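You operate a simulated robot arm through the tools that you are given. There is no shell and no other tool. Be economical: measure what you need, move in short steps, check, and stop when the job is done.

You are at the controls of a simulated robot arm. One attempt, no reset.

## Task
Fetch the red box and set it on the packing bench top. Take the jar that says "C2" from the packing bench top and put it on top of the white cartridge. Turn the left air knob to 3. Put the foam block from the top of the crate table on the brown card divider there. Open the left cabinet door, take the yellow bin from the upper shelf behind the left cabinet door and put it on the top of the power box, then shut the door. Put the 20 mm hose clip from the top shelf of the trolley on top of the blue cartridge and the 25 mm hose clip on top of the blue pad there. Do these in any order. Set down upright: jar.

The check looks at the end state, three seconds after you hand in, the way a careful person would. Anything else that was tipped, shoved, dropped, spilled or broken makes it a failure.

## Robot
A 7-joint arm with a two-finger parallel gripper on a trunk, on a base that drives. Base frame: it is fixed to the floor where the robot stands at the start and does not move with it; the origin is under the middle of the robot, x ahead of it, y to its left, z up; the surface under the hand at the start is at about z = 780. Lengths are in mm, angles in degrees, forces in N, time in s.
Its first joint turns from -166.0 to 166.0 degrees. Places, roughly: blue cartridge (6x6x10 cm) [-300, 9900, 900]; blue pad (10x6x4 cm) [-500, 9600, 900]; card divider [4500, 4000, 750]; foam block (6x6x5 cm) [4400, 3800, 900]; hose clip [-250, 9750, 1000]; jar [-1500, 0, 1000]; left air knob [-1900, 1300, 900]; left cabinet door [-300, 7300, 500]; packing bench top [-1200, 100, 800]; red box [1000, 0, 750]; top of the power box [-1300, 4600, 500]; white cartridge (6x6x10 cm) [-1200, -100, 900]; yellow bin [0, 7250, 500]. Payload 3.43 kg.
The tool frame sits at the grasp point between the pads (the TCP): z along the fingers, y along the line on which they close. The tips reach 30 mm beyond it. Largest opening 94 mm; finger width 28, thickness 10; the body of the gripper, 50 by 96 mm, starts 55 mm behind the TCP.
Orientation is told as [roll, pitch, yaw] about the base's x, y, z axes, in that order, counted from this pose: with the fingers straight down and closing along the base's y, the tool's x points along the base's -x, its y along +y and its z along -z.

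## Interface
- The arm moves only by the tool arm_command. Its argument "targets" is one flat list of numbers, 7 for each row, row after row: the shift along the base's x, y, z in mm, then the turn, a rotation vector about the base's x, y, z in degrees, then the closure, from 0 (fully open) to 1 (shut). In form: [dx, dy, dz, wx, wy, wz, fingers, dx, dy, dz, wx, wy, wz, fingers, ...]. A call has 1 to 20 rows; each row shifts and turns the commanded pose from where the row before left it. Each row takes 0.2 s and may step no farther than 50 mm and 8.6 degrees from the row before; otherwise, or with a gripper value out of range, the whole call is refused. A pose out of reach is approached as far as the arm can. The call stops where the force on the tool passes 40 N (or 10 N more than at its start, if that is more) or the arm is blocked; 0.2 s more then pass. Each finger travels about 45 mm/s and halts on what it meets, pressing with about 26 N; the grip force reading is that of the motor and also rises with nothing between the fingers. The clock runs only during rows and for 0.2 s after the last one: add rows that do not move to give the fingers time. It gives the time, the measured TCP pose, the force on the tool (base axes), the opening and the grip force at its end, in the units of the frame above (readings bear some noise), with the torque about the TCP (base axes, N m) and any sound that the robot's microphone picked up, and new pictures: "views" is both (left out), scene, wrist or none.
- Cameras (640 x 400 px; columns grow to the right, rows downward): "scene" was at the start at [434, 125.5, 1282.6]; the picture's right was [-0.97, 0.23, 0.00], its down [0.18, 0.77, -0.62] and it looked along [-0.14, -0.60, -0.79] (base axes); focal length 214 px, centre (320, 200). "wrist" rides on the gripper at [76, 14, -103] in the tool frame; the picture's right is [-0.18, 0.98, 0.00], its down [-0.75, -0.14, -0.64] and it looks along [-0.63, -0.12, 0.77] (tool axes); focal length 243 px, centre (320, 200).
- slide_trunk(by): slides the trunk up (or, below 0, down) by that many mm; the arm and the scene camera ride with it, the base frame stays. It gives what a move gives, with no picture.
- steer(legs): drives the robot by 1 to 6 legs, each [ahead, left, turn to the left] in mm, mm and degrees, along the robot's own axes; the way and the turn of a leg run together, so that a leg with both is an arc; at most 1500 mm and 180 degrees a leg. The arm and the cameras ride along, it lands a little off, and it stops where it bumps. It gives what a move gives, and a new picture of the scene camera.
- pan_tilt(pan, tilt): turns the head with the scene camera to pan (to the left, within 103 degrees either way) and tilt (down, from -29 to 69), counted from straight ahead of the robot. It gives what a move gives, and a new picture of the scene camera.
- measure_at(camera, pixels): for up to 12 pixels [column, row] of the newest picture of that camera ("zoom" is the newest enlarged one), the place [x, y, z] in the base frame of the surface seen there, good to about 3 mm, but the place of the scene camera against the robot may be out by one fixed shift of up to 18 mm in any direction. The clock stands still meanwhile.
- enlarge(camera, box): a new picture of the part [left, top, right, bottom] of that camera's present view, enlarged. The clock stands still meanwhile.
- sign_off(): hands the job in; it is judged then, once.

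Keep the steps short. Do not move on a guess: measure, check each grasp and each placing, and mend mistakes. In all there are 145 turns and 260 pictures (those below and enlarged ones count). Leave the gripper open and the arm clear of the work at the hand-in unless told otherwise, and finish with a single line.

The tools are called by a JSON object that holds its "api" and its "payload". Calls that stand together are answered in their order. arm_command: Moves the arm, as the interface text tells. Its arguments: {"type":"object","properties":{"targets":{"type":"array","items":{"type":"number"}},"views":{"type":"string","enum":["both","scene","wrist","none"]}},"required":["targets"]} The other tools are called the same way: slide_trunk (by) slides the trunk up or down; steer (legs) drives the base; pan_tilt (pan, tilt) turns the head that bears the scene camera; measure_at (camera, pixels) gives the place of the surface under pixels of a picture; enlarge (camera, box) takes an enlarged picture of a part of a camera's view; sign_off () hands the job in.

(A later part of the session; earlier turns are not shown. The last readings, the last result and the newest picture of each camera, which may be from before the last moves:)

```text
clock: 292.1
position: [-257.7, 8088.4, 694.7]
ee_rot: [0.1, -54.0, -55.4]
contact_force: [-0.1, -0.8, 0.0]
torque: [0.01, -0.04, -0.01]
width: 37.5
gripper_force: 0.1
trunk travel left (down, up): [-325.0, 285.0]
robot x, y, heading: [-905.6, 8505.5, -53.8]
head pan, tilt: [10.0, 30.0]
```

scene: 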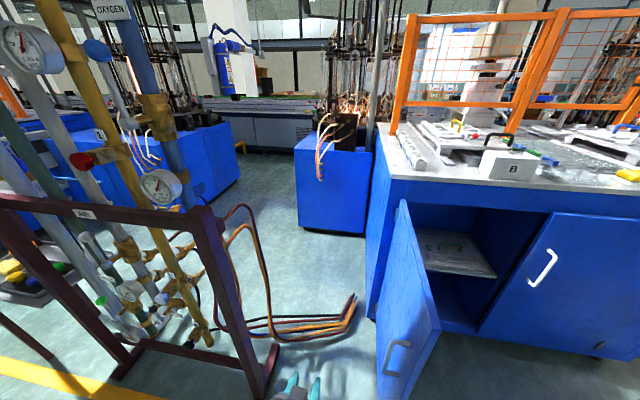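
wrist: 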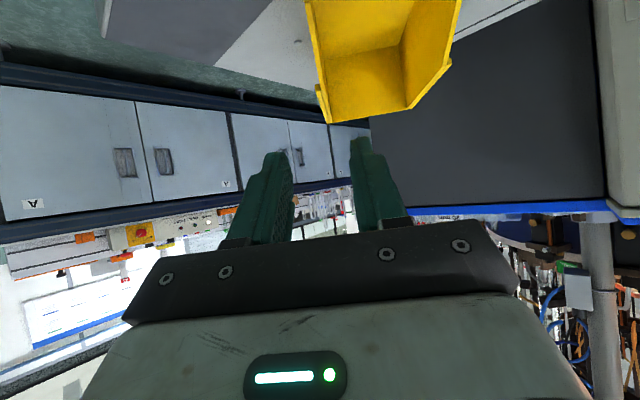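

Door still open ~88°. Drive ahead 350 mm with the hand left of the door, then push the door rightward with the arm.

{"api": "steer", "payload": {"legs": [[350, 0, 0]]}}

{"api": "arm_command", "payload": {"targets": [-32.4, -23.5, 0, 0, 0, 0, 1, -32.4, -23.5, 0, 0, 0, 0, 1, -32.4, -23.5, 0, 0, 0, 0, 1, -20, -14.5, 0, 0, 0, 0, 1, -16.2, -11.8, 0, 0, 0, 0, 1, -16.2, -11.8, 0, 0, 0, 0, 1, -16.2, -11.8, 0, 0, 0, 0, 1, -16.2, -11.8, 0, 0, 0, 0, 1, -16.2, -11.8, 0, 0, 0, 0, 1, -16.2, -11.8, 0, 0, 0, 0, 1, -16.2, -11.8, 0, 0, 0, 0, 1, -16.2, -11.8, 0, 0, 0, 0, 1, -16.2, -11.8, 0, 0, 0, 0, 1, -16.2, -11.8, 0, 0, 0, 0, 1, -16.2, -11.8, 0, 0, 0, 0, 1, -16.2, -11.8, 0, 0, 0, 0, 1, -16.2, -11.8, 0, 0, 0, 0, 1, -16.2, -11.8, 0, 0, 0, 0, 1, 0, 0, 0, 0, 0, 0, 1], "views": "scene"}}

```text
clock: 294.4
position: [-51.1, 7804.8, 694.0]
ee_rot: [0.0, -54.0, -55.4]
contact_force: [0.1, 0.1, -0.1]
torque: [0.0, 0.02, 0.01]
width: 37.6
gripper_force: 0.0
trunk travel left (down, up): [-325.0, 285.0]
robot x, y, heading: [-699.1, 8221.5, -53.8]
head pan, tilt: [10.0, 30.0]
```

scene: 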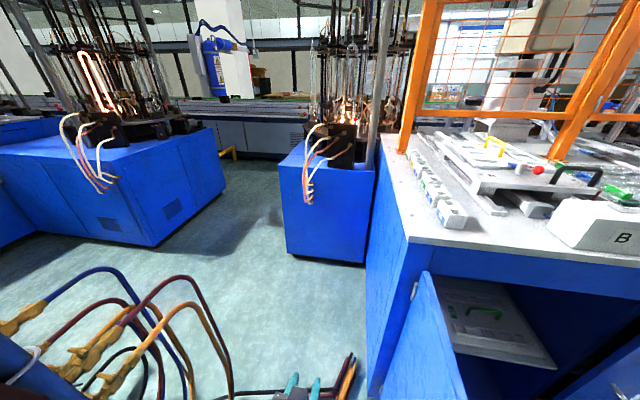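

```text
clock: 298.4
position: [-394.9, 7553.5, 694.3]
ee_rot: [-0.1, -53.9, -55.3]
contact_force: [0.1, 0.0, 0.2]
torque: [-0.02, -0.02, -0.01]
width: 0.1
gripper_force: 25.8
trunk travel left (down, up): [-325.0, 285.0]
robot x, y, heading: [-698.4, 8224.8, -53.8]
head pan, tilt: [10.0, 30.0]
```

scene: 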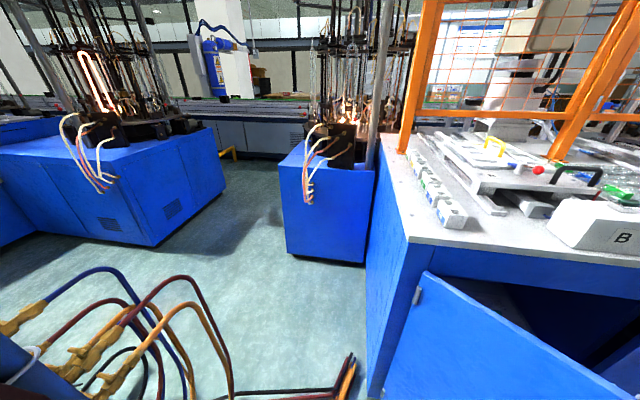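

Door is half shut. Now push forward with the fingertips until it closes.

{"api": "arm_command", "payload": {"targets": [11.8, -16.2, 0, 0, 0, 0, 1, 11.8, -16.2, 0, 0, 0, 0, 1, 11.8, -16.2, 0, 0, 0, 0, 1, 11.8, -16.2, 0, 0, 0, 0, 1, 11.8, -16.2, 0, 0, 0, 0, 1, 11.8, -16.2, 0, 0, 0, 0, 1, 11.8, -16.2, 0, 0, 0, 0, 1, 11.8, -16.2, 0, 0, 0, 0, 1, 5.9, -8.1, 0, 0, 0, 0, 1, 3, -4, 0, 0, 0, 0, 1, 3, -4, 0, 0, 0, 0, 1, 3, -4, 0, 0, 0, 0, 1, 3, -4, 0, 0, 0, 0, 1], "views": "scene"}}

```text
clock: 300.4
position: [-298.3, 7420.8, 693.7]
ee_rot: [0.2, -53.6, -55.4]
contact_force: [-1.1, 1.7, -0.1]
torque: [-0.06, 0.0, 0.0]
width: 0.2
gripper_force: 25.9
trunk travel left (down, up): [-325.0, 285.0]
robot x, y, heading: [-700.2, 8221.5, -54.0]
head pan, tilt: [10.0, 30.0]
stopped in row 9: the force on the tool passed its limit at 52 N (the readings are from after the stop); the commanded pose is now the measured one
```

scene: 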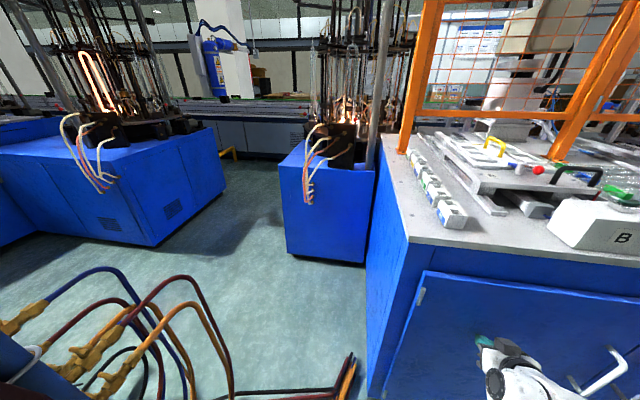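

It stopped firmly at u≈9 mm, door looks shut. Back the hand off 120 mm, view toward the seam and measure flushness.

{"api": "arm_command", "payload": {"targets": [-23, 32, 0, 0, 0, 0, 1, -23, 32, 0, 0, 0, 0, 0.5, -23, 32, 0, 0, 0, 0, 0, 0, 0, 0, 0, 0, 0, 0], "views": "none"}}

{"api": "pan_tilt", "payload": {"pan": -20, "tilt": 35}}

{"api": "measure_at", "payload": {"camera": "scene", "pixels": [[150, 260], [200, 270], [250, 280], [300, 290], [350, 300], [400, 300], [450, 300], [500, 300]]}}

```text
clock: 301.4
position: [-366.6, 7517.1, 694.1]
ee_rot: [0.1, -53.7, -55.3]
contact_force: [0.1, 0.4, -0.4]
torque: [0.01, 0.02, 0.0]
width: 66.9
gripper_force: 0.1
trunk travel left (down, up): [-325.0, 285.0]
robot x, y, heading: [-695.5, 8223.0, -53.8]
head pan, tilt: [10.0, 30.0]
```

```text
clock: 302.3
position: [-365.7, 7516.2, 694.3]
ee_rot: [0.1, -53.6, -55.5]
contact_force: [0.6, 0.8, 0.4]
torque: [-0.02, 0.04, -0.01]
width: 94.0
gripper_force: 0.0
trunk travel left (down, up): [-325.0, 285.0]
robot x, y, heading: [-699.9, 8219.0, -53.9]
head pan, tilt: [-20.0, 35.0]
```

scene: 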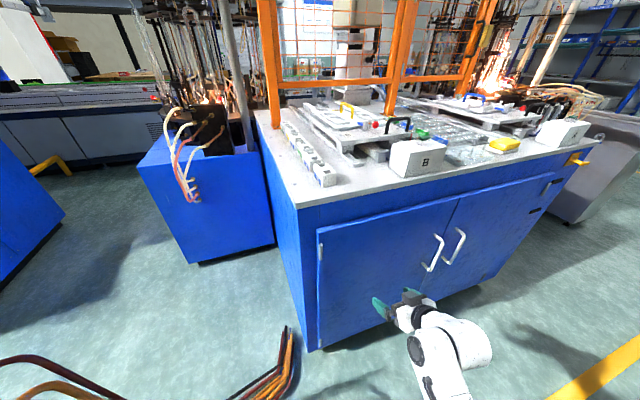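

```text
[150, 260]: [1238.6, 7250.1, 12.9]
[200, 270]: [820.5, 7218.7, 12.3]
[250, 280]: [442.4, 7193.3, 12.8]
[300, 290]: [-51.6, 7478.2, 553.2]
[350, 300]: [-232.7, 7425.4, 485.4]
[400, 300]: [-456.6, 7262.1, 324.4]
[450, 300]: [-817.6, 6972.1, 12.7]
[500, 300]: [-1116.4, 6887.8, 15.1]
```

Door is shut and flush. Back off, raise the trunk, and look left toward the trolley.

{"api": "steer", "payload": {"legs": [[-600, 0, 0]]}}

{"api": "slide_trunk", "payload": {"by": 270}}

{"api": "pan_tilt", "payload": {"pan": 103, "tilt": 28}}

{"api": "measure_at", "payload": {"camera": "scene", "pixels": [[100, 200], [200, 200], [300, 200], [400, 200], [320, 250], [250, 250], [400, 250], [320, 160]]}}

```text
clock: 305.7
position: [-718.5, 7998.6, 693.4]
ee_rot: [0.1, -53.7, -55.4]
contact_force: [-0.2, 0.4, 0.2]
torque: [0.03, 0.02, 0.02]
width: 94.3
gripper_force: 0.0
trunk travel left (down, up): [-325.0, 285.0]
robot x, y, heading: [-1051.0, 8703.2, -53.7]
head pan, tilt: [-20.0, 35.0]
```

scene: 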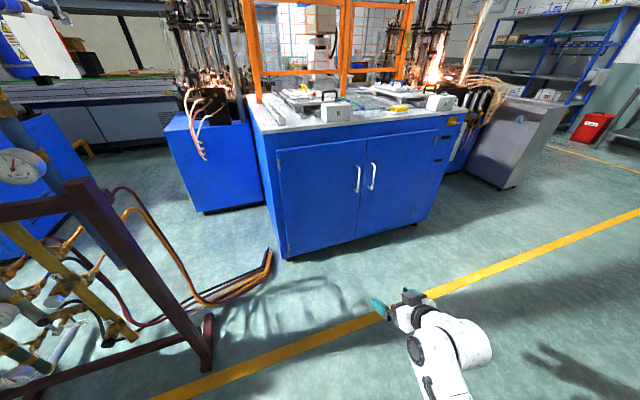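

```text
clock: 308.5
position: [-719.3, 7999.1, 963.6]
ee_rot: [0.0, -53.6, -55.4]
contact_force: [-0.2, -0.7, 0.1]
torque: [-0.02, -0.03, 0.01]
width: 93.9
gripper_force: 0.0
trunk travel left (down, up): [-595.0, 15.0]
robot x, y, heading: [-1052.9, 8706.8, -53.7]
head pan, tilt: [-20.0, 35.0]
```

```text
clock: 310.5
position: [-719.2, 7998.5, 964.6]
ee_rot: [0.2, -53.7, -55.5]
contact_force: [-0.8, 0.3, 0.5]
torque: [0.0, 0.0, 0.0]
width: 94.1
gripper_force: 0.2
trunk travel left (down, up): [-595.0, 15.0]
robot x, y, heading: [-1053.9, 8704.7, -54.0]
head pan, tilt: [103.0, 28.0]
```

scene: 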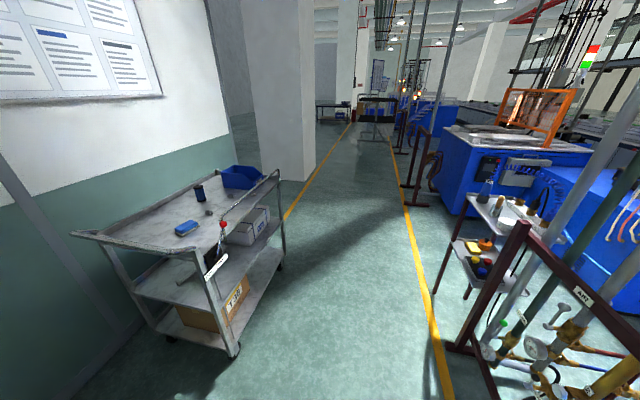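

```text
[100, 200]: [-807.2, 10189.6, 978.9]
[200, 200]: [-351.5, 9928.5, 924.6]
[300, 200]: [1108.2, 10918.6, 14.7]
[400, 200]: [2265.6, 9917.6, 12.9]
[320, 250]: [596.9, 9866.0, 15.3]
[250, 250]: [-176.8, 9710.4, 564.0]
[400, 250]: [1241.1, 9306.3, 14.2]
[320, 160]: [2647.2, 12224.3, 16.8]
```

Enlarge the trolley top and measure.

{"api": "enlarge", "payload": {"camera": "scene", "box": [130, 160, 290, 260]}}

{"api": "measure_at", "payload": {"camera": "zoom", "pixels": [[278, 128], [275, 105], [306, 206], [228, 275], [372, 258], [240, 265], [430, 70], [300, 330], [50, 285], [340, 300], [590, 60], [200, 240]]}}

```text
4.00 times, centred on (210, 210) of scene
```

zoom: 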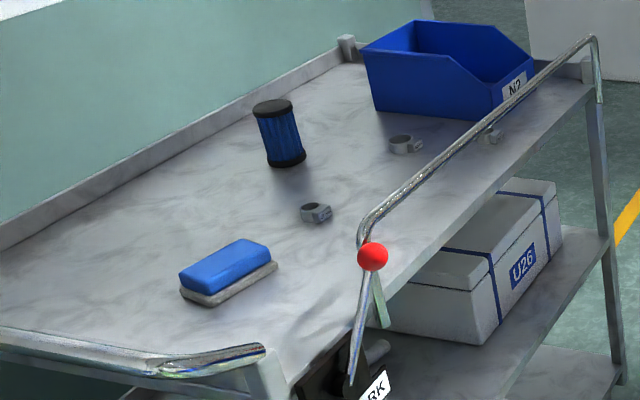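

```text
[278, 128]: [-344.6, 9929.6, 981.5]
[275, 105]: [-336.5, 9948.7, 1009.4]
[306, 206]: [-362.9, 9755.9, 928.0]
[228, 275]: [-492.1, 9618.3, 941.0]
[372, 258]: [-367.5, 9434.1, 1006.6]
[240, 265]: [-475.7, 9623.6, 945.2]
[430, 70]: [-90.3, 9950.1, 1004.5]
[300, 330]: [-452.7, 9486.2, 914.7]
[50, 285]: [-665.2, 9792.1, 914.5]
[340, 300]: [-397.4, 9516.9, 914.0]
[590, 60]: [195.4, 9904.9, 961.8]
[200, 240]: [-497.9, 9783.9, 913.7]
```

Three clips seen: (-355,9755), and two nearer the blue bin. First fold the arm up (tool vertical, higher), turn to face the trolley, and drive in front of it.

{"api": "arm_command", "payload": {"targets": [-8.8, 12, 25, 6.25, 4.45, 0, 0, -8.8, 12, 25, 6.25, 4.45, 0, 0, -8.8, 12, 25, 6.25, 4.45, 0, 0, -8.8, 12, 25, 6.25, 4.45, 0, 0, -8.8, 12, 25, 6.25, 4.45, 0, 0, -8.8, 12, 25, 6.25, 4.45, 0, 0, -8.8, 12, 30, 6.25, 4.45, 0, 0, -10, 14, 30, 0, 0, 0, 0, 0, 0, 0, 0, 0, 0, 0], "views": "none"}}

{"api": "steer", "payload": {"legs": [[0, 0, 170], [-60, -1000, 0]]}}

{"api": "pan_tilt", "payload": {"pan": 15, "tilt": 50}}

```text
clock: 312.5
position: [-741.8, 8035.4, 1097.6]
ee_rot: [0.2, -29.0, -55.3]
contact_force: [-0.1, 0.4, -1.2]
torque: [0.0, 0.04, 0.01]
width: 94.1
gripper_force: 0.2
out of reach, approached as far as the arm can: row 4, 5, 6, 7, 8
trunk travel left (down, up): [-595.0, 15.0]
robot x, y, heading: [-1052.1, 8701.2, -53.9]
head pan, tilt: [103.0, 28.0]
```

```text
clock: 322.8
position: [-710.7, 9641.4, 1092.4]
ee_rot: [0.9, -28.3, 117.7]
contact_force: [0.8, -0.1, -0.2]
torque: [0.0, 0.01, -0.01]
width: 94.2
gripper_force: 0.1
trunk travel left (down, up): [-595.0, 15.0]
robot x, y, heading: [-484.4, 8947.1, 118.0]
head pan, tilt: [103.0, 28.0]
stopped in leg 2: the robot was blocked; the commanded pose is now the measured one
```

scene: 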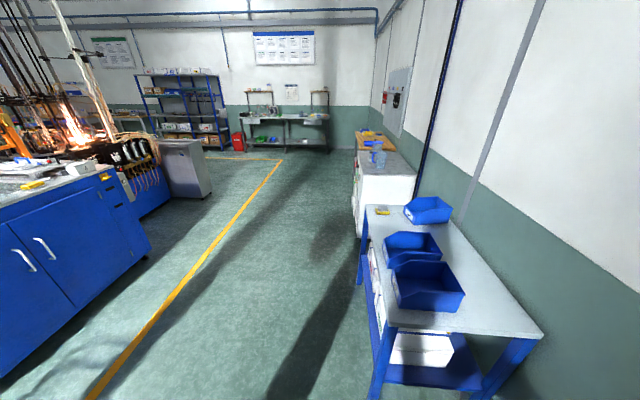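

```text
clock: 324.4
position: [-709.7, 9641.5, 1092.2]
ee_rot: [0.9, -28.2, 117.5]
contact_force: [-0.1, 0.6, -0.4]
torque: [0.01, 0.01, 0.02]
width: 93.9
gripper_force: 0.0
trunk travel left (down, up): [-595.0, 15.0]
robot x, y, heading: [-485.9, 8943.9, 118.0]
head pan, tilt: [15.0, 50.0]
```

scene: 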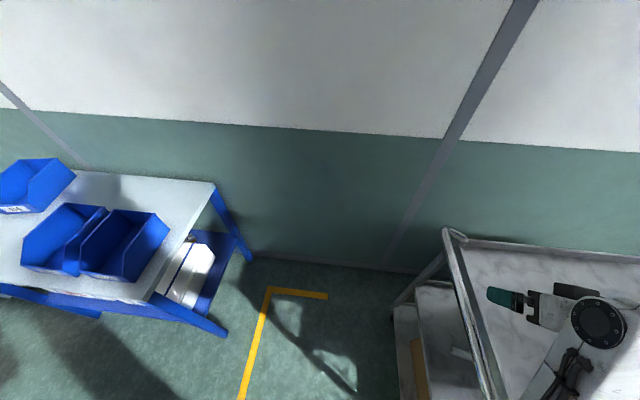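

The robot stopped when blocked; look at where the arm meets the trolley.

{"api": "pan_tilt", "payload": {"pan": -25, "tilt": 45}}

{"api": "measure_at", "payload": {"camera": "scene", "pixels": [[320, 200], [250, 200], [200, 250], [250, 300], [320, 300], [400, 250], [400, 320], [180, 330], [300, 380]]}}

{"api": "arm_command", "payload": {"targets": [0, 0, 0, 0, 0, 0, 0], "views": "wrist"}}

```text
clock: 325.5
position: [-708.5, 9642.1, 1091.3]
ee_rot: [0.9, -28.2, 117.6]
contact_force: [0.3, 0.8, -0.4]
torque: [0.05, 0.03, -0.01]
width: 93.9
gripper_force: 0.0
trunk travel left (down, up): [-595.0, 15.0]
robot x, y, heading: [-485.3, 8943.6, 117.7]
head pan, tilt: [-25.0, 45.0]
```

scene: 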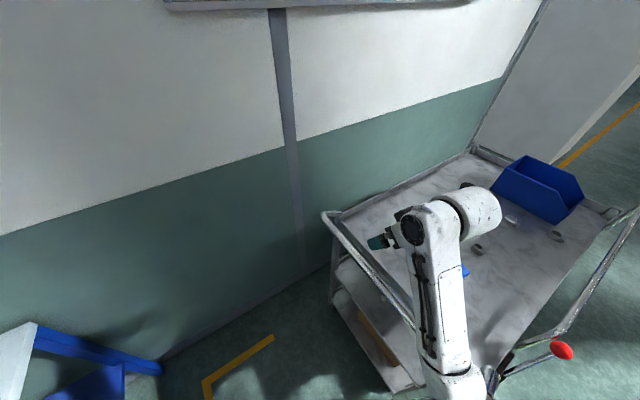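

```text
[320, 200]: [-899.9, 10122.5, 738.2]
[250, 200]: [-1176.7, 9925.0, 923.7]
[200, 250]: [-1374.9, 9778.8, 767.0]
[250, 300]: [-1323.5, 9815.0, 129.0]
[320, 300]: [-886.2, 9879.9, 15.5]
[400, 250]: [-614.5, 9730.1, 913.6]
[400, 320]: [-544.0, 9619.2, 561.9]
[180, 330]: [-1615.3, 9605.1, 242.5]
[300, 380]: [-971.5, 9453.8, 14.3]
```

```text
clock: 325.9
position: [-709.3, 9641.3, 1091.8]
ee_rot: [0.9, -28.2, 117.5]
contact_force: [-0.1, -0.5, 0.7]
torque: [0.02, -0.03, 0.05]
width: 93.9
gripper_force: 0.0
trunk travel left (down, up): [-595.0, 15.0]
robot x, y, heading: [-489.0, 8943.1, 118.0]
head pan, tilt: [-25.0, 45.0]
```

wrist: 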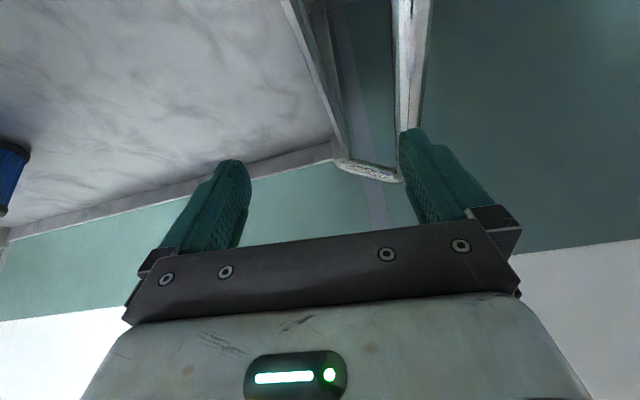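

Back away 250 mm and re-measure the red ball, pad and clips to see that nothing shifted.

{"api": "steer", "payload": {"legs": [[-250, 60, 0]]}}

{"api": "enlarge", "payload": {"camera": "scene", "box": [300, 130, 620, 370]}}

```text
clock: 327.8
position: [-644.0, 9394.2, 1091.4]
ee_rot: [0.9, -28.3, 117.7]
contact_force: [-1.0, -0.7, -0.2]
torque: [-0.03, -0.02, -0.03]
width: 94.1
gripper_force: 0.0
trunk travel left (down, up): [-595.0, 15.0]
robot x, y, heading: [-423.1, 8698.2, 117.6]
head pan, tilt: [-25.0, 45.0]
```

scene: 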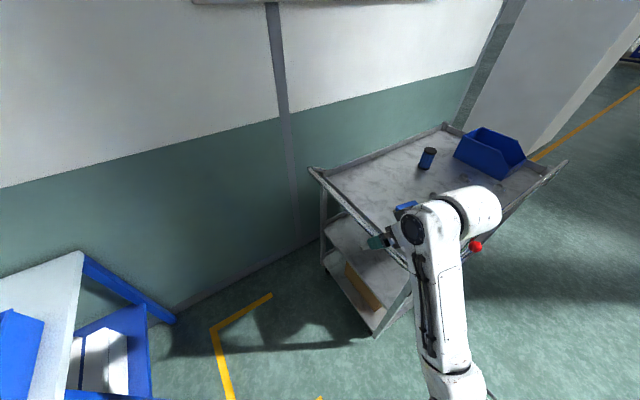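

```text
1.67 times, centred on (460, 250) of scene
```

zoom: 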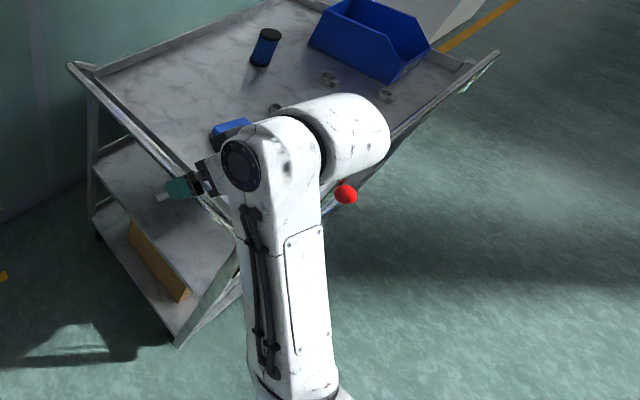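

{"api": "measure_at", "payload": {"camera": "scene", "pixels": [[476, 246], [455, 385], [440, 300], [429, 151], [405, 207], [468, 160], [532, 185], [560, 163], [372, 330], [425, 165]]}}

{"api": "measure_at", "payload": {"camera": "zoom", "pixels": [[328, 77], [387, 94], [275, 108], [232, 126], [265, 35], [500, 55], [80, 68], [345, 195]]}}

```text
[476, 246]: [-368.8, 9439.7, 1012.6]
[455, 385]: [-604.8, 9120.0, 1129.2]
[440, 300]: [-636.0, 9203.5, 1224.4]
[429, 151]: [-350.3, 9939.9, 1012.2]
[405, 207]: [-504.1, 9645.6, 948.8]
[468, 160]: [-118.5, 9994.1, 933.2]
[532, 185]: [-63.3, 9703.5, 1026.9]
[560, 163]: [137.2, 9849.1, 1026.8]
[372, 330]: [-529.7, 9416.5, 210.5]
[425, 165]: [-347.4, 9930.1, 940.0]
```

```text
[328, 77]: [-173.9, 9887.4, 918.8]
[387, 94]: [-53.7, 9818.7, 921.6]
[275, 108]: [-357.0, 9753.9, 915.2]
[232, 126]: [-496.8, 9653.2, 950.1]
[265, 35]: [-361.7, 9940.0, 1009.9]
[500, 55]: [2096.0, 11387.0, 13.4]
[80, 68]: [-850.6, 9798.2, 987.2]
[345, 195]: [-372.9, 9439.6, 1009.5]
```

Nothing shifted. Clips are at A(-357,9754), B(-174,9887), C(-54,9819); front rail z≈1020. Drive right along the trolley keeping ~600 mm off, and take a wrist view.

{"api": "steer", "payload": {"legs": [[110, -700, 8]]}}

{"api": "arm_command", "payload": {"targets": [0, 0, 0, 0, 0, 0, 0], "views": "both"}}

{"api": "enlarge", "payload": {"camera": "wrist", "box": [160, 0, 480, 200]}}

```text
clock: 331.6
position: [-202.0, 9824.5, 1091.5]
ee_rot: [0.9, -28.2, 125.5]
contact_force: [0.5, -0.2, -0.5]
torque: [0.03, 0.0, 0.01]
width: 93.9
gripper_force: 0.1
trunk travel left (down, up): [-595.0, 15.0]
robot x, y, heading: [111.8, 9164.7, 126.0]
head pan, tilt: [-25.0, 45.0]
```

scene: 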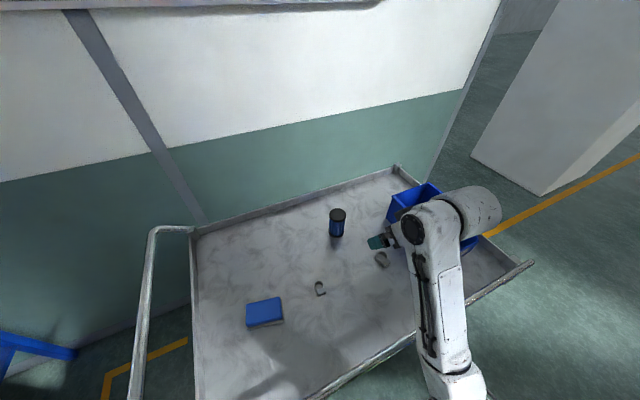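

```text
clock: 332.0
position: [-202.1, 9824.4, 1093.2]
ee_rot: [1.0, -28.4, 125.6]
contact_force: [-0.3, -0.4, 1.0]
torque: [0.04, -0.04, 0.0]
width: 94.2
gripper_force: 0.1
trunk travel left (down, up): [-595.0, 15.0]
robot x, y, heading: [117.2, 9163.0, 126.0]
head pan, tilt: [-25.0, 45.0]
```

scene: 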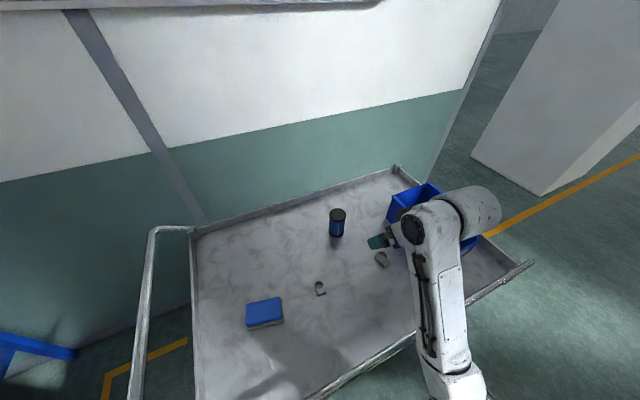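
wrist: 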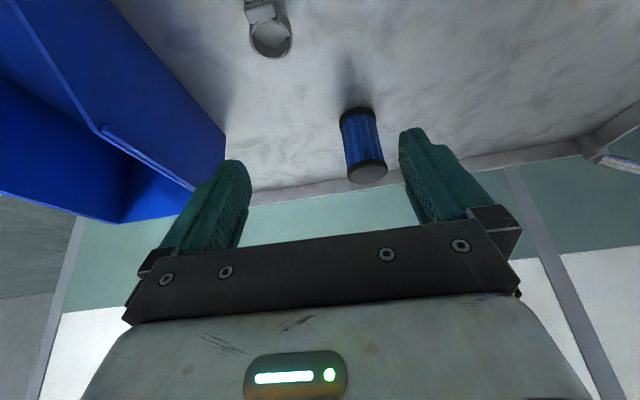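

```text
2.00 times, centred on (320, 100) of wrist
```

zoom: 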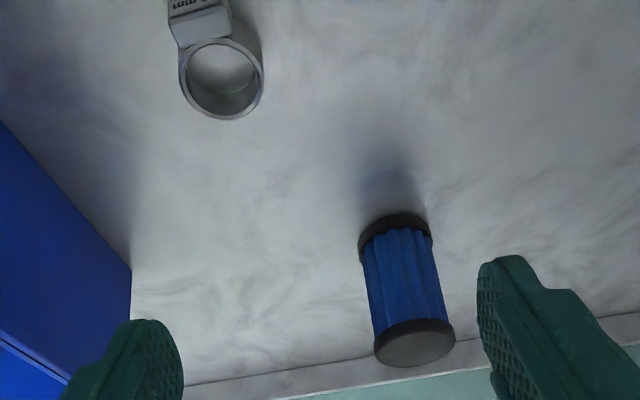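

The tag of clip B is cut off. Back up 200 mm and view all the clips with the wrist camera.

{"api": "steer", "payload": {"legs": [[-200, 60, 0]]}}

{"api": "arm_command", "payload": {"targets": [0, 0, 0, 0, 0, 0, 0], "views": "wrist"}}

{"api": "enlarge", "payload": {"camera": "wrist", "box": [180, 0, 420, 150]}}

```text
clock: 333.7
position: [-130.8, 9625.9, 1092.6]
ee_rot: [0.9, -28.3, 125.3]
contact_force: [0.5, 1.1, 0.3]
torque: [0.0, -0.03, 0.0]
width: 94.0
gripper_force: 0.0
trunk travel left (down, up): [-595.0, 15.0]
robot x, y, heading: [185.1, 8959.0, 125.5]
head pan, tilt: [-25.0, 45.0]
```

scene: 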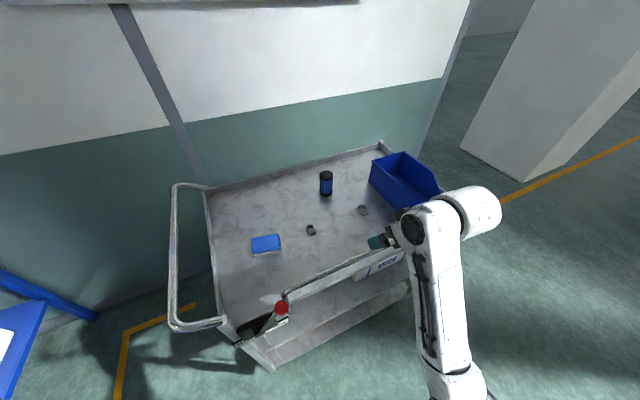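

```text
clock: 334.1
position: [-131.5, 9624.8, 1092.5]
ee_rot: [0.9, -28.2, 125.3]
contact_force: [-0.2, 0.6, -0.2]
torque: [0.01, 0.01, -0.01]
width: 94.1
gripper_force: 0.0
trunk travel left (down, up): [-595.0, 15.0]
robot x, y, heading: [180.0, 8961.7, 125.6]
head pan, tilt: [-25.0, 45.0]
```

wrist: 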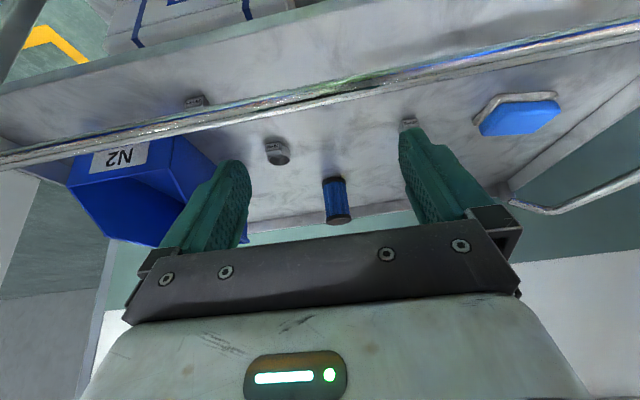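

```text
2.67 times, centred on (300, 75) of wrist
```

zoom: 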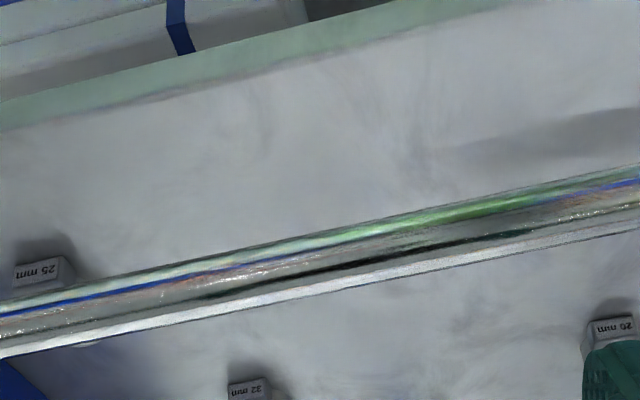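

C = "25 mm", B = "32 mm", A = "20 mm". Measure positions with the wrist camera and zoom on the scene view for clip shapes.

{"api": "measure_at", "payload": {"camera": "wrist", "pixels": [[338, 219], [338, 205], [518, 117], [482, 131], [559, 107], [497, 102], [540, 128], [408, 122], [198, 101], [190, 104], [270, 145], [340, 140]]}}

{"api": "enlarge", "payload": {"camera": "scene", "box": [230, 160, 390, 270]}}

{"api": "measure_at", "payload": {"camera": "zoom", "pixels": [[322, 275], [316, 290], [335, 283], [310, 280], [140, 300], [385, 60], [325, 283], [200, 285], [90, 315], [110, 360]]}}

```text
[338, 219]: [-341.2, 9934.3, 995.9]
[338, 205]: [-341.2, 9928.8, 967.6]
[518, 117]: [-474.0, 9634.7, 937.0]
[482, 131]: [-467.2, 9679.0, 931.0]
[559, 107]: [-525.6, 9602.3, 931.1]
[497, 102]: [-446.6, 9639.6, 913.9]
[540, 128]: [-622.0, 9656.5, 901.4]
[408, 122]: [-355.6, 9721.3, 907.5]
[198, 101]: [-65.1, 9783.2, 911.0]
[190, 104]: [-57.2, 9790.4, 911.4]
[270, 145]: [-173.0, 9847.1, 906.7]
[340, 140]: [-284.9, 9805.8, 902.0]
```

```text
3.64 times, centred on (310, 215) of scene
```

zoom: 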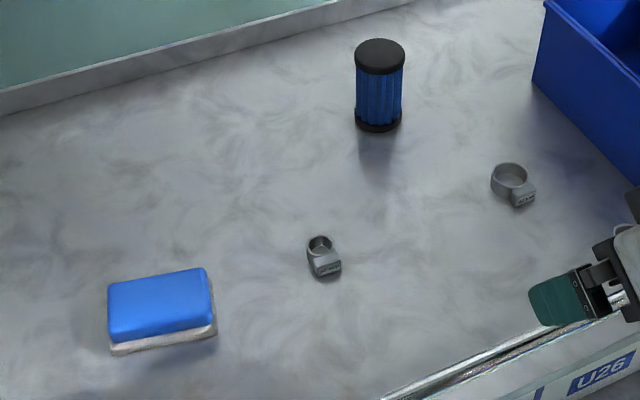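

```text
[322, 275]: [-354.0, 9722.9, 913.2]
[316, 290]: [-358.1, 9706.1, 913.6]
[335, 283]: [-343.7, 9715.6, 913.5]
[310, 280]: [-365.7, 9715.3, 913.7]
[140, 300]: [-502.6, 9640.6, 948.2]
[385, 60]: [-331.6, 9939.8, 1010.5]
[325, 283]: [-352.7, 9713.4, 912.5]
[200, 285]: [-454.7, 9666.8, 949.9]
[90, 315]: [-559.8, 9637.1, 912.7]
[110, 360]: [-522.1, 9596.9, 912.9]
```

Drive ahead 170 mm, then bring the tool vertical above the 20 mm clip A (≈(-355,9740)) and look.

{"api": "steer", "payload": {"legs": [[170, 0, 0]]}}

{"api": "arm_command", "payload": {"targets": [-18, -3, -5, -5.7, -4.1, 0, 0, -18, -3, -5, -5.7, -4.1, 0, 0, -18, -3, -5, -5.7, -4.1, 0, 0, -18, -3, -5, -5.7, -4.1, 0, 0, -17, -4, -20, 0, 0, -8.3, 0, -17, -4, -20, 0, 0, -8.3, 0, -18, -4, -20, 0, 0, -8.3, 0, 0, 0, 0, 0, 0, 0, 0], "views": "wrist"}}

{"api": "measure_at", "payload": {"camera": "wrist", "pixels": [[320, 100], [320, 130], [300, 115], [340, 115], [320, 80], [320, 60], [280, 100], [360, 100]]}}

```text
clock: 335.5
position: [-231.3, 9763.5, 1092.8]
ee_rot: [0.8, -28.3, 125.3]
contact_force: [-1.0, 0.8, -0.2]
torque: [-0.01, -0.01, -0.03]
width: 93.8
gripper_force: 0.1
trunk travel left (down, up): [-595.0, 15.0]
robot x, y, heading: [81.3, 9100.0, 125.6]
head pan, tilt: [-25.0, 45.0]
```

scene: 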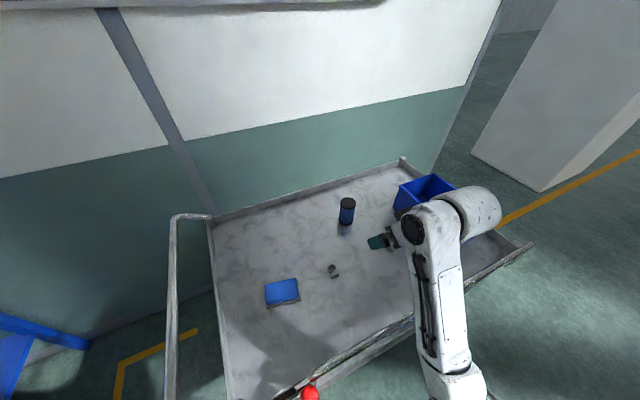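

```text
clock: 337.3
position: [-356.3, 9739.3, 1010.8]
ee_rot: [0.8, -0.2, 100.3]
contact_force: [-0.6, -0.6, 0.5]
torque: [0.03, 0.03, 0.01]
width: 93.9
gripper_force: 0.0
out of reach, approached as far as the arm can: row 1
trunk travel left (down, up): [-595.0, 15.0]
robot x, y, heading: [80.6, 9100.3, 125.8]
head pan, tilt: [-25.0, 45.0]
```

wrist: 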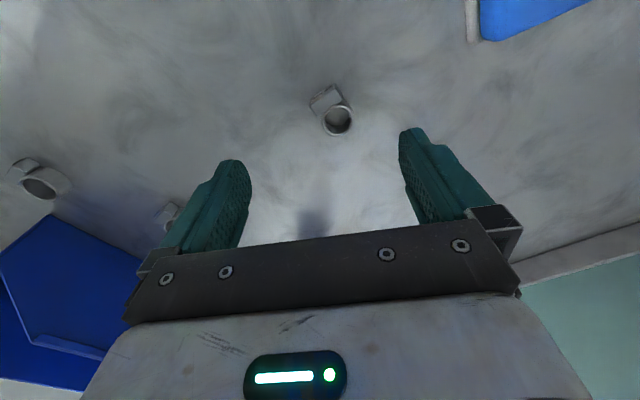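

```text
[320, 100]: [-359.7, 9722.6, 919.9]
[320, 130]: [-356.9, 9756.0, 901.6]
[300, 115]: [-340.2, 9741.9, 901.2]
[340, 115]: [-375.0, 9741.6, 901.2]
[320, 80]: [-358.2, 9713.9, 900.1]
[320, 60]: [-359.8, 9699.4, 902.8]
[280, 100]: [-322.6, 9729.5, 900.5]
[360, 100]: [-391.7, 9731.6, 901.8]
```

Clip A centre ≈(-367,9735). Align (+8° yaw), descend to z≈935 and close.

{"api": "arm_command", "payload": {"targets": [-11, -4, -26, 0, 0, 8, 0, 0, 0, -40, 0, 0, 0, 0, 0, 0, -10, 0, 0, 0, 0, 0, 0, 0, 0, 0, 0, 0, 0, 0, 0, 0, 0, 0, 1, 0, 0, 0, 0, 0, 0, 1, 0, 0, 0, 0, 0, 0, 1, 0, 0, 0, 0, 0, 0, 1, 0, 0, 0, 0, 0, 0, 1, 0, 0, 0, 0, 0, 0, 1], "views": "wrist"}}

{"api": "enlarge", "payload": {"camera": "wrist", "box": [240, 80, 400, 240]}}

```text
clock: 339.5
position: [-366.0, 9736.3, 934.6]
ee_rot: [0.7, -0.1, 108.4]
contact_force: [-0.1, -0.4, 1.3]
torque: [-0.02, -0.05, 0.03]
width: 26.4
gripper_force: 26.3
trunk travel left (down, up): [-595.0, 15.0]
robot x, y, heading: [78.4, 9103.5, 125.6]
head pan, tilt: [-25.0, 45.0]
```

wrist: 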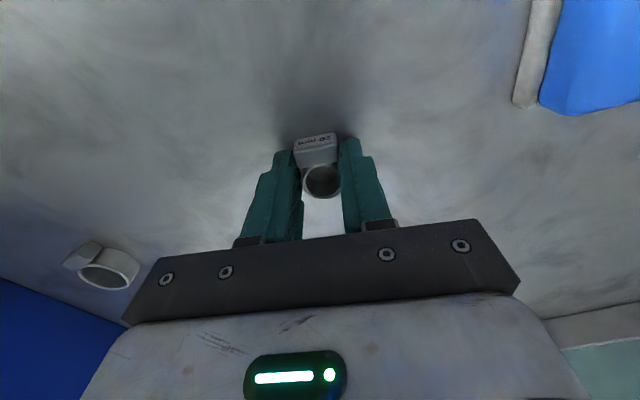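

```text
2.50 times, centred on (320, 160) of wrist
```

zoom: 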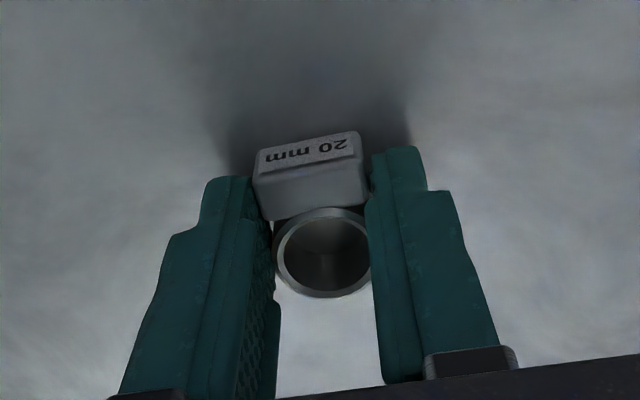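

20 mm clip gripped. Lift, carry over the blue cartridge (-341,9935, top z≈996), and lower to ~10 mm above.

{"api": "arm_command", "payload": {"targets": [0, 0, 20, 0, 0, 0, 1, 0, 0, 45, 0, 0, 0, 1, 0, 0, 45, 0, 0, 0, 1, 0, 0, 31, 0, 0, 0, 1, 5, 40, 0, 0, 0, 0, 1, 5, 40, 0, 0, 0, 0, 1, 5, 40, 0, 0, 0, 0, 1, 5, 40, 0, 0, 0, 0, 1, 5, 39, 0, 0, 0, 0, 1, 0, 0, -20, 0, 0, 0, 1, 0, 0, -15, 0, 0, 0, 1, 0, 0, 0, 0, 0, 0, 1], "views": "wrist"}}

{"api": "enlarge", "payload": {"camera": "scene", "box": [280, 150, 420, 260]}}

{"api": "measure_at", "payload": {"camera": "wrist", "pixels": [[320, 110], [290, 115], [350, 110], [320, 125], [300, 100], [345, 100], [320, 95]]}}

```text
clock: 342.1
position: [-341.3, 9934.7, 1041.1]
ee_rot: [0.7, -0.2, 108.4]
contact_force: [0.5, -0.1, -0.1]
torque: [-0.02, 0.01, 0.01]
width: 26.4
gripper_force: 25.6
trunk travel left (down, up): [-595.0, 15.0]
robot x, y, heading: [84.6, 9098.7, 125.8]
head pan, tilt: [-25.0, 45.0]
```

wrist: 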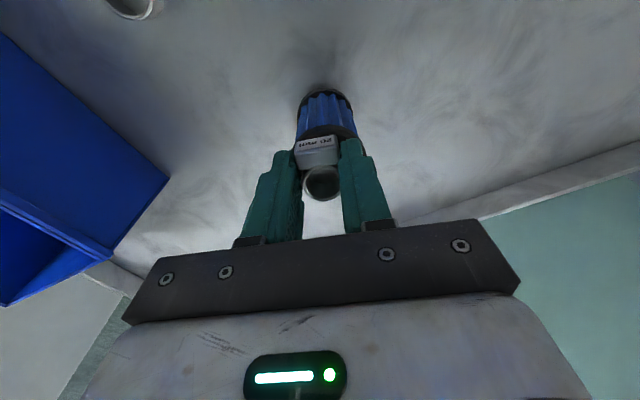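

```text
3.64 times, centred on (350, 205) of scene
```

zoom: 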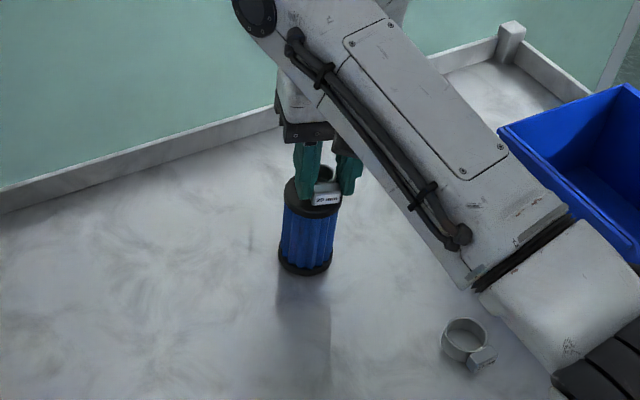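

```text
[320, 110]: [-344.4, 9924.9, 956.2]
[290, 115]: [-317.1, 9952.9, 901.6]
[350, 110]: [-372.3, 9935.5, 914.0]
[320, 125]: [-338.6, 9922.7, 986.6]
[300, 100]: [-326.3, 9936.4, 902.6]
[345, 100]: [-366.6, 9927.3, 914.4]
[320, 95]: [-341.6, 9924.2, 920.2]
```

Clip is slightly to the front-right of the cap; shift (-6,+6) and lower to contact.

{"api": "arm_command", "payload": {"targets": [-6, 6, 0, 0, 0, 0, 1, 0, 0, -6, 0, 0, 0, 1, 0, 0, -3, 0, 0, 0, 1, 0, 0, -2, 0, 0, 0, 1, 0, 0, -1.5, 0, 0, 0, 1, 0, 0, 0, 0, 0, 0, 1], "views": "none"}}

{"api": "enlarge", "payload": {"camera": "scene", "box": [310, 170, 390, 230]}}

```text
clock: 343.5
position: [-348.2, 9941.3, 1031.9]
ee_rot: [0.7, -0.4, 108.4]
contact_force: [-0.3, -0.1, 16.0]
torque: [-0.05, -0.2, -0.01]
width: 26.6
gripper_force: 26.4
trunk travel left (down, up): [-595.0, 15.0]
robot x, y, heading: [83.8, 9101.3, 125.6]
head pan, tilt: [-25.0, 45.0]
```

```text
6.67 times, centred on (350, 200) of scene
```

zoom: 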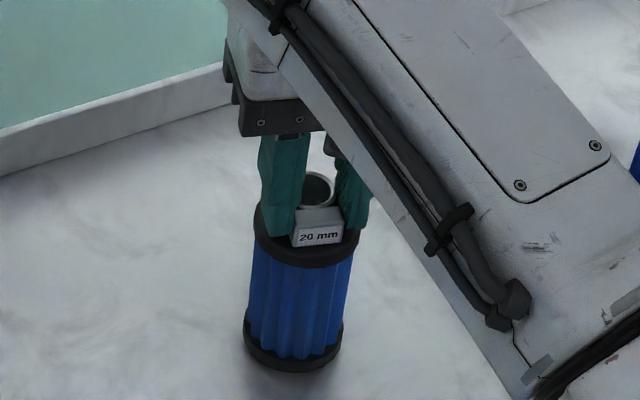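

Contact, and well on top of the cartridge. Release, lift, and move above the 25 mm clip C.

{"api": "arm_command", "payload": {"targets": [0, 0, 0.5, 0, 0, 0, 0.5, 0, 0, 0, 0, 0, 0, 0.5, 0, 0, 0, 0, 0, 0, 0.5, 0, 0, 15, 0, 0, 0, 0.5, 0, 0, 45, 0, 0, 0, 0.5, 0, 0, 20, 0, 0, 0, 0.5, 41, -19.4, 0, 0, 0, 0, 0.5, 41, -19.4, 0, 0, 0, 0, 0.5, 41, -19.4, 0, 0, 0, 0, 0.5, 41, -19.4, 0, 0, 0, 0, 0.3, 41, -19.4, 0, 0, 0, 0, 0, 41, -19.4, 0, 0, 0, 0, 0, 41, -19.4, 0, 0, 0, 0, 0, 0, 0, -40, 0, 0, 0, 0, 0, 0, -30, 0, 0, 0, 0, 0, 0, 0, 0, 0, 0, 0], "views": "both"}}

{"api": "measure_at", "payload": {"camera": "wrist", "pixels": [[320, 100], [320, 130], [300, 115], [340, 115], [280, 100], [360, 100], [320, 60], [320, 160]]}}

{"api": "enlarge", "payload": {"camera": "wrist", "box": [220, 40, 420, 200]}}

```text
clock: 346.9
position: [-60.3, 9804.6, 1039.0]
ee_rot: [0.7, -0.2, 108.4]
contact_force: [0.4, -0.2, 0.3]
torque: [0.0, 0.02, 0.01]
width: 93.7
gripper_force: 0.1
trunk travel left (down, up): [-595.0, 15.0]
robot x, y, heading: [83.8, 9100.5, 125.8]
head pan, tilt: [-25.0, 45.0]
```

scene: 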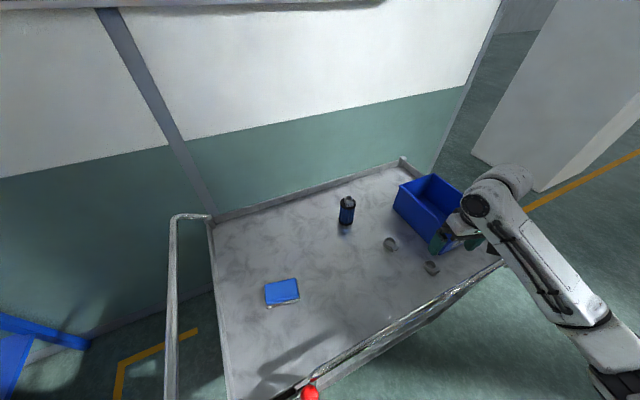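
wrist: 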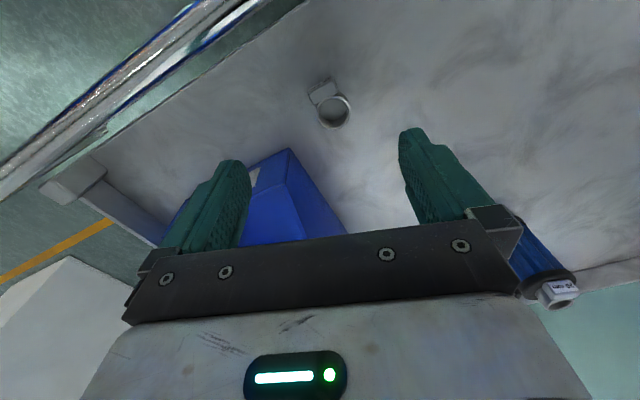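

```text
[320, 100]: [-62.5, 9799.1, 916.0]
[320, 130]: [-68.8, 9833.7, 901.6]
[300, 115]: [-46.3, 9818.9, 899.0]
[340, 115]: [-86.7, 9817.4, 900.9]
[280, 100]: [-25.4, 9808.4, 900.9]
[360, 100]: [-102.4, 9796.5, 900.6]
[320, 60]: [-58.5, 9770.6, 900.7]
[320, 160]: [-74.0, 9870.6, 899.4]
```

```text
2.50 times, centred on (320, 120) of wrist
```

zoom: 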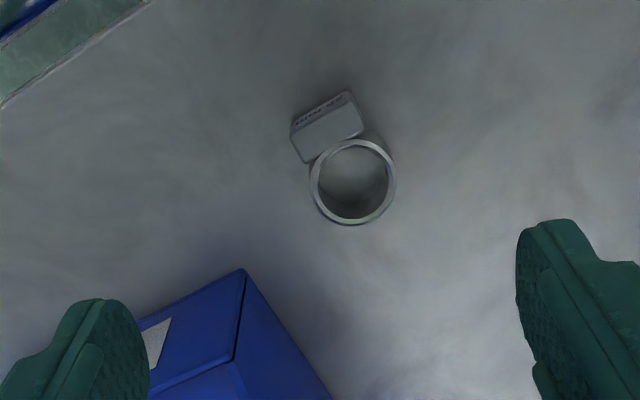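

The blue bin's corner is close to clip C on its +x side. I'll rotate the tool -70° so the hand is parallel to the bin wall with the camera away from it, partially closed, offset to (-77,9793), and check.

{"api": "arm_command", "payload": {"targets": [-2, -1, 0, 0, 0, -7.8, 0.3, -2, -1, 0, 0, 0, -7.8, 0.3, -2, -1, 0, 0, 0, -7.8, 0.3, -2, -2, 0, 0, 0, -7.8, 0.3, -2, -2, 0, 0, 0, -7.8, 0.3, -2, -2, 0, 0, 0, -7.8, 0.3, -2, -1, 0, 0, 0, -7.8, 0.3, -2, -1, 0, 0, 0, -7.8, 0.3, -1, -1, 0, 0, 0, -7.8, 0.3, 0, 0, 0, 0, 0, 0, 0.3], "views": "wrist"}}

{"api": "measure_at", "payload": {"camera": "wrist", "pixels": [[320, 100], [320, 130], [340, 115], [300, 115], [320, 145], [320, 170], [320, 190], [300, 200], [345, 200], [360, 130]]}}

{"api": "enlarge", "payload": {"camera": "wrist", "box": [220, 60, 420, 220]}}

```text
clock: 349.1
position: [-76.8, 9793.1, 1040.0]
ee_rot: [0.7, -0.2, 38.2]
contact_force: [-0.3, 0.5, 0.2]
torque: [0.02, 0.01, -0.01]
width: 65.6
gripper_force: 0.0
trunk travel left (down, up): [-595.0, 15.0]
robot x, y, heading: [83.6, 9102.6, 125.5]
head pan, tilt: [-25.0, 45.0]
```

wrist: 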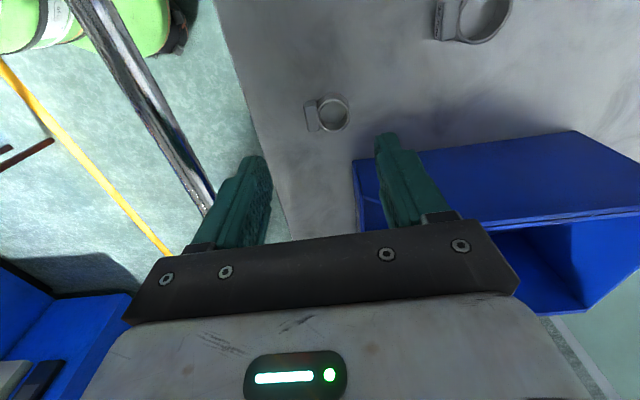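

```text
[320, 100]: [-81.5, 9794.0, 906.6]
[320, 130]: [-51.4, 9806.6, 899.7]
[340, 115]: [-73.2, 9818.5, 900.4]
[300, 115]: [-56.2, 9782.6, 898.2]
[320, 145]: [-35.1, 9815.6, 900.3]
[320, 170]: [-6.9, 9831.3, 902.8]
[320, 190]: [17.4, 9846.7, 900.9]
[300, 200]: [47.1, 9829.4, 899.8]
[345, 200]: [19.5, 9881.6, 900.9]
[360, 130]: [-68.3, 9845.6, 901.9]
```

```text
2.50 times, centred on (320, 140) of wrist
```

zoom: 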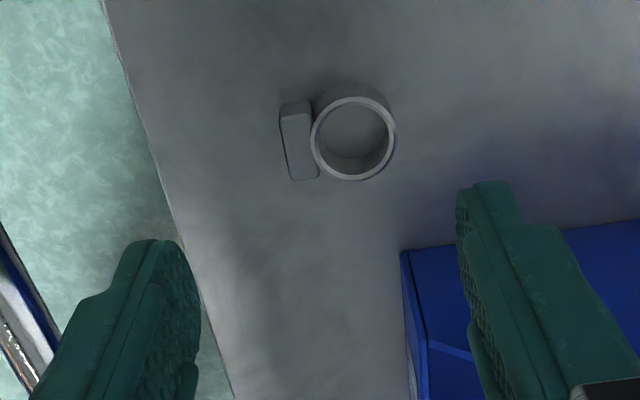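

Enough room: bin corner ≈(-35,9850). Shift (+4,+6), descend, grip the 25 mm clip, and lift 60 mm to verify.

{"api": "arm_command", "payload": {"targets": [4, 6, -40, 0, 0, 0, 0.3, 0, 0, -40, 0, 0, 0, 0.3, 0, 0, -25, 0, 0, 0, 0.3, 0, 0, 0, 0, 0, 0, 0.3, 0, 0, 0, 0, 0, 0, 1, 0, 0, 0, 0, 0, 0, 1, 0, 0, 0, 0, 0, 0, 1, 0, 0, 0, 0, 0, 0, 1, 0, 0, 20, 0, 0, 0, 1, 0, 0, 40, 0, 0, 0, 1, 0, 0, 45, 0, 0, 0, 1, 0, 0, 25, 0, 0, 0, 1, 0, 0, 0, 0, 0, 0, 1], "views": "wrist"}}

{"api": "enlarge", "payload": {"camera": "wrist", "box": [240, 100, 400, 220]}}

```text
clock: 351.9
position: [-72.9, 9799.4, 1066.1]
ee_rot: [0.7, -0.3, 38.2]
contact_force: [-0.1, -0.1, 0.1]
torque: [0.0, 0.01, 0.0]
width: 39.6
gripper_force: 25.8
trunk travel left (down, up): [-595.0, 15.0]
robot x, y, heading: [82.0, 9099.8, 125.7]
head pan, tilt: [-25.0, 45.0]
```

wrist: 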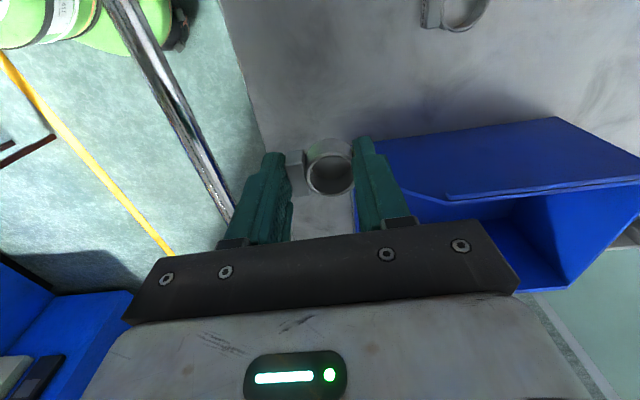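

```text
3.33 times, centred on (320, 160) of wrist
```

zoom: 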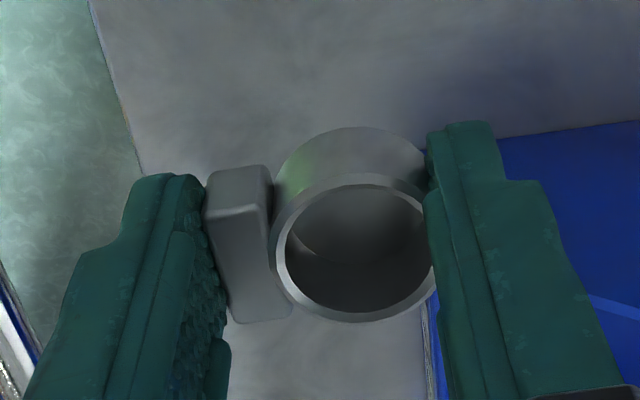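

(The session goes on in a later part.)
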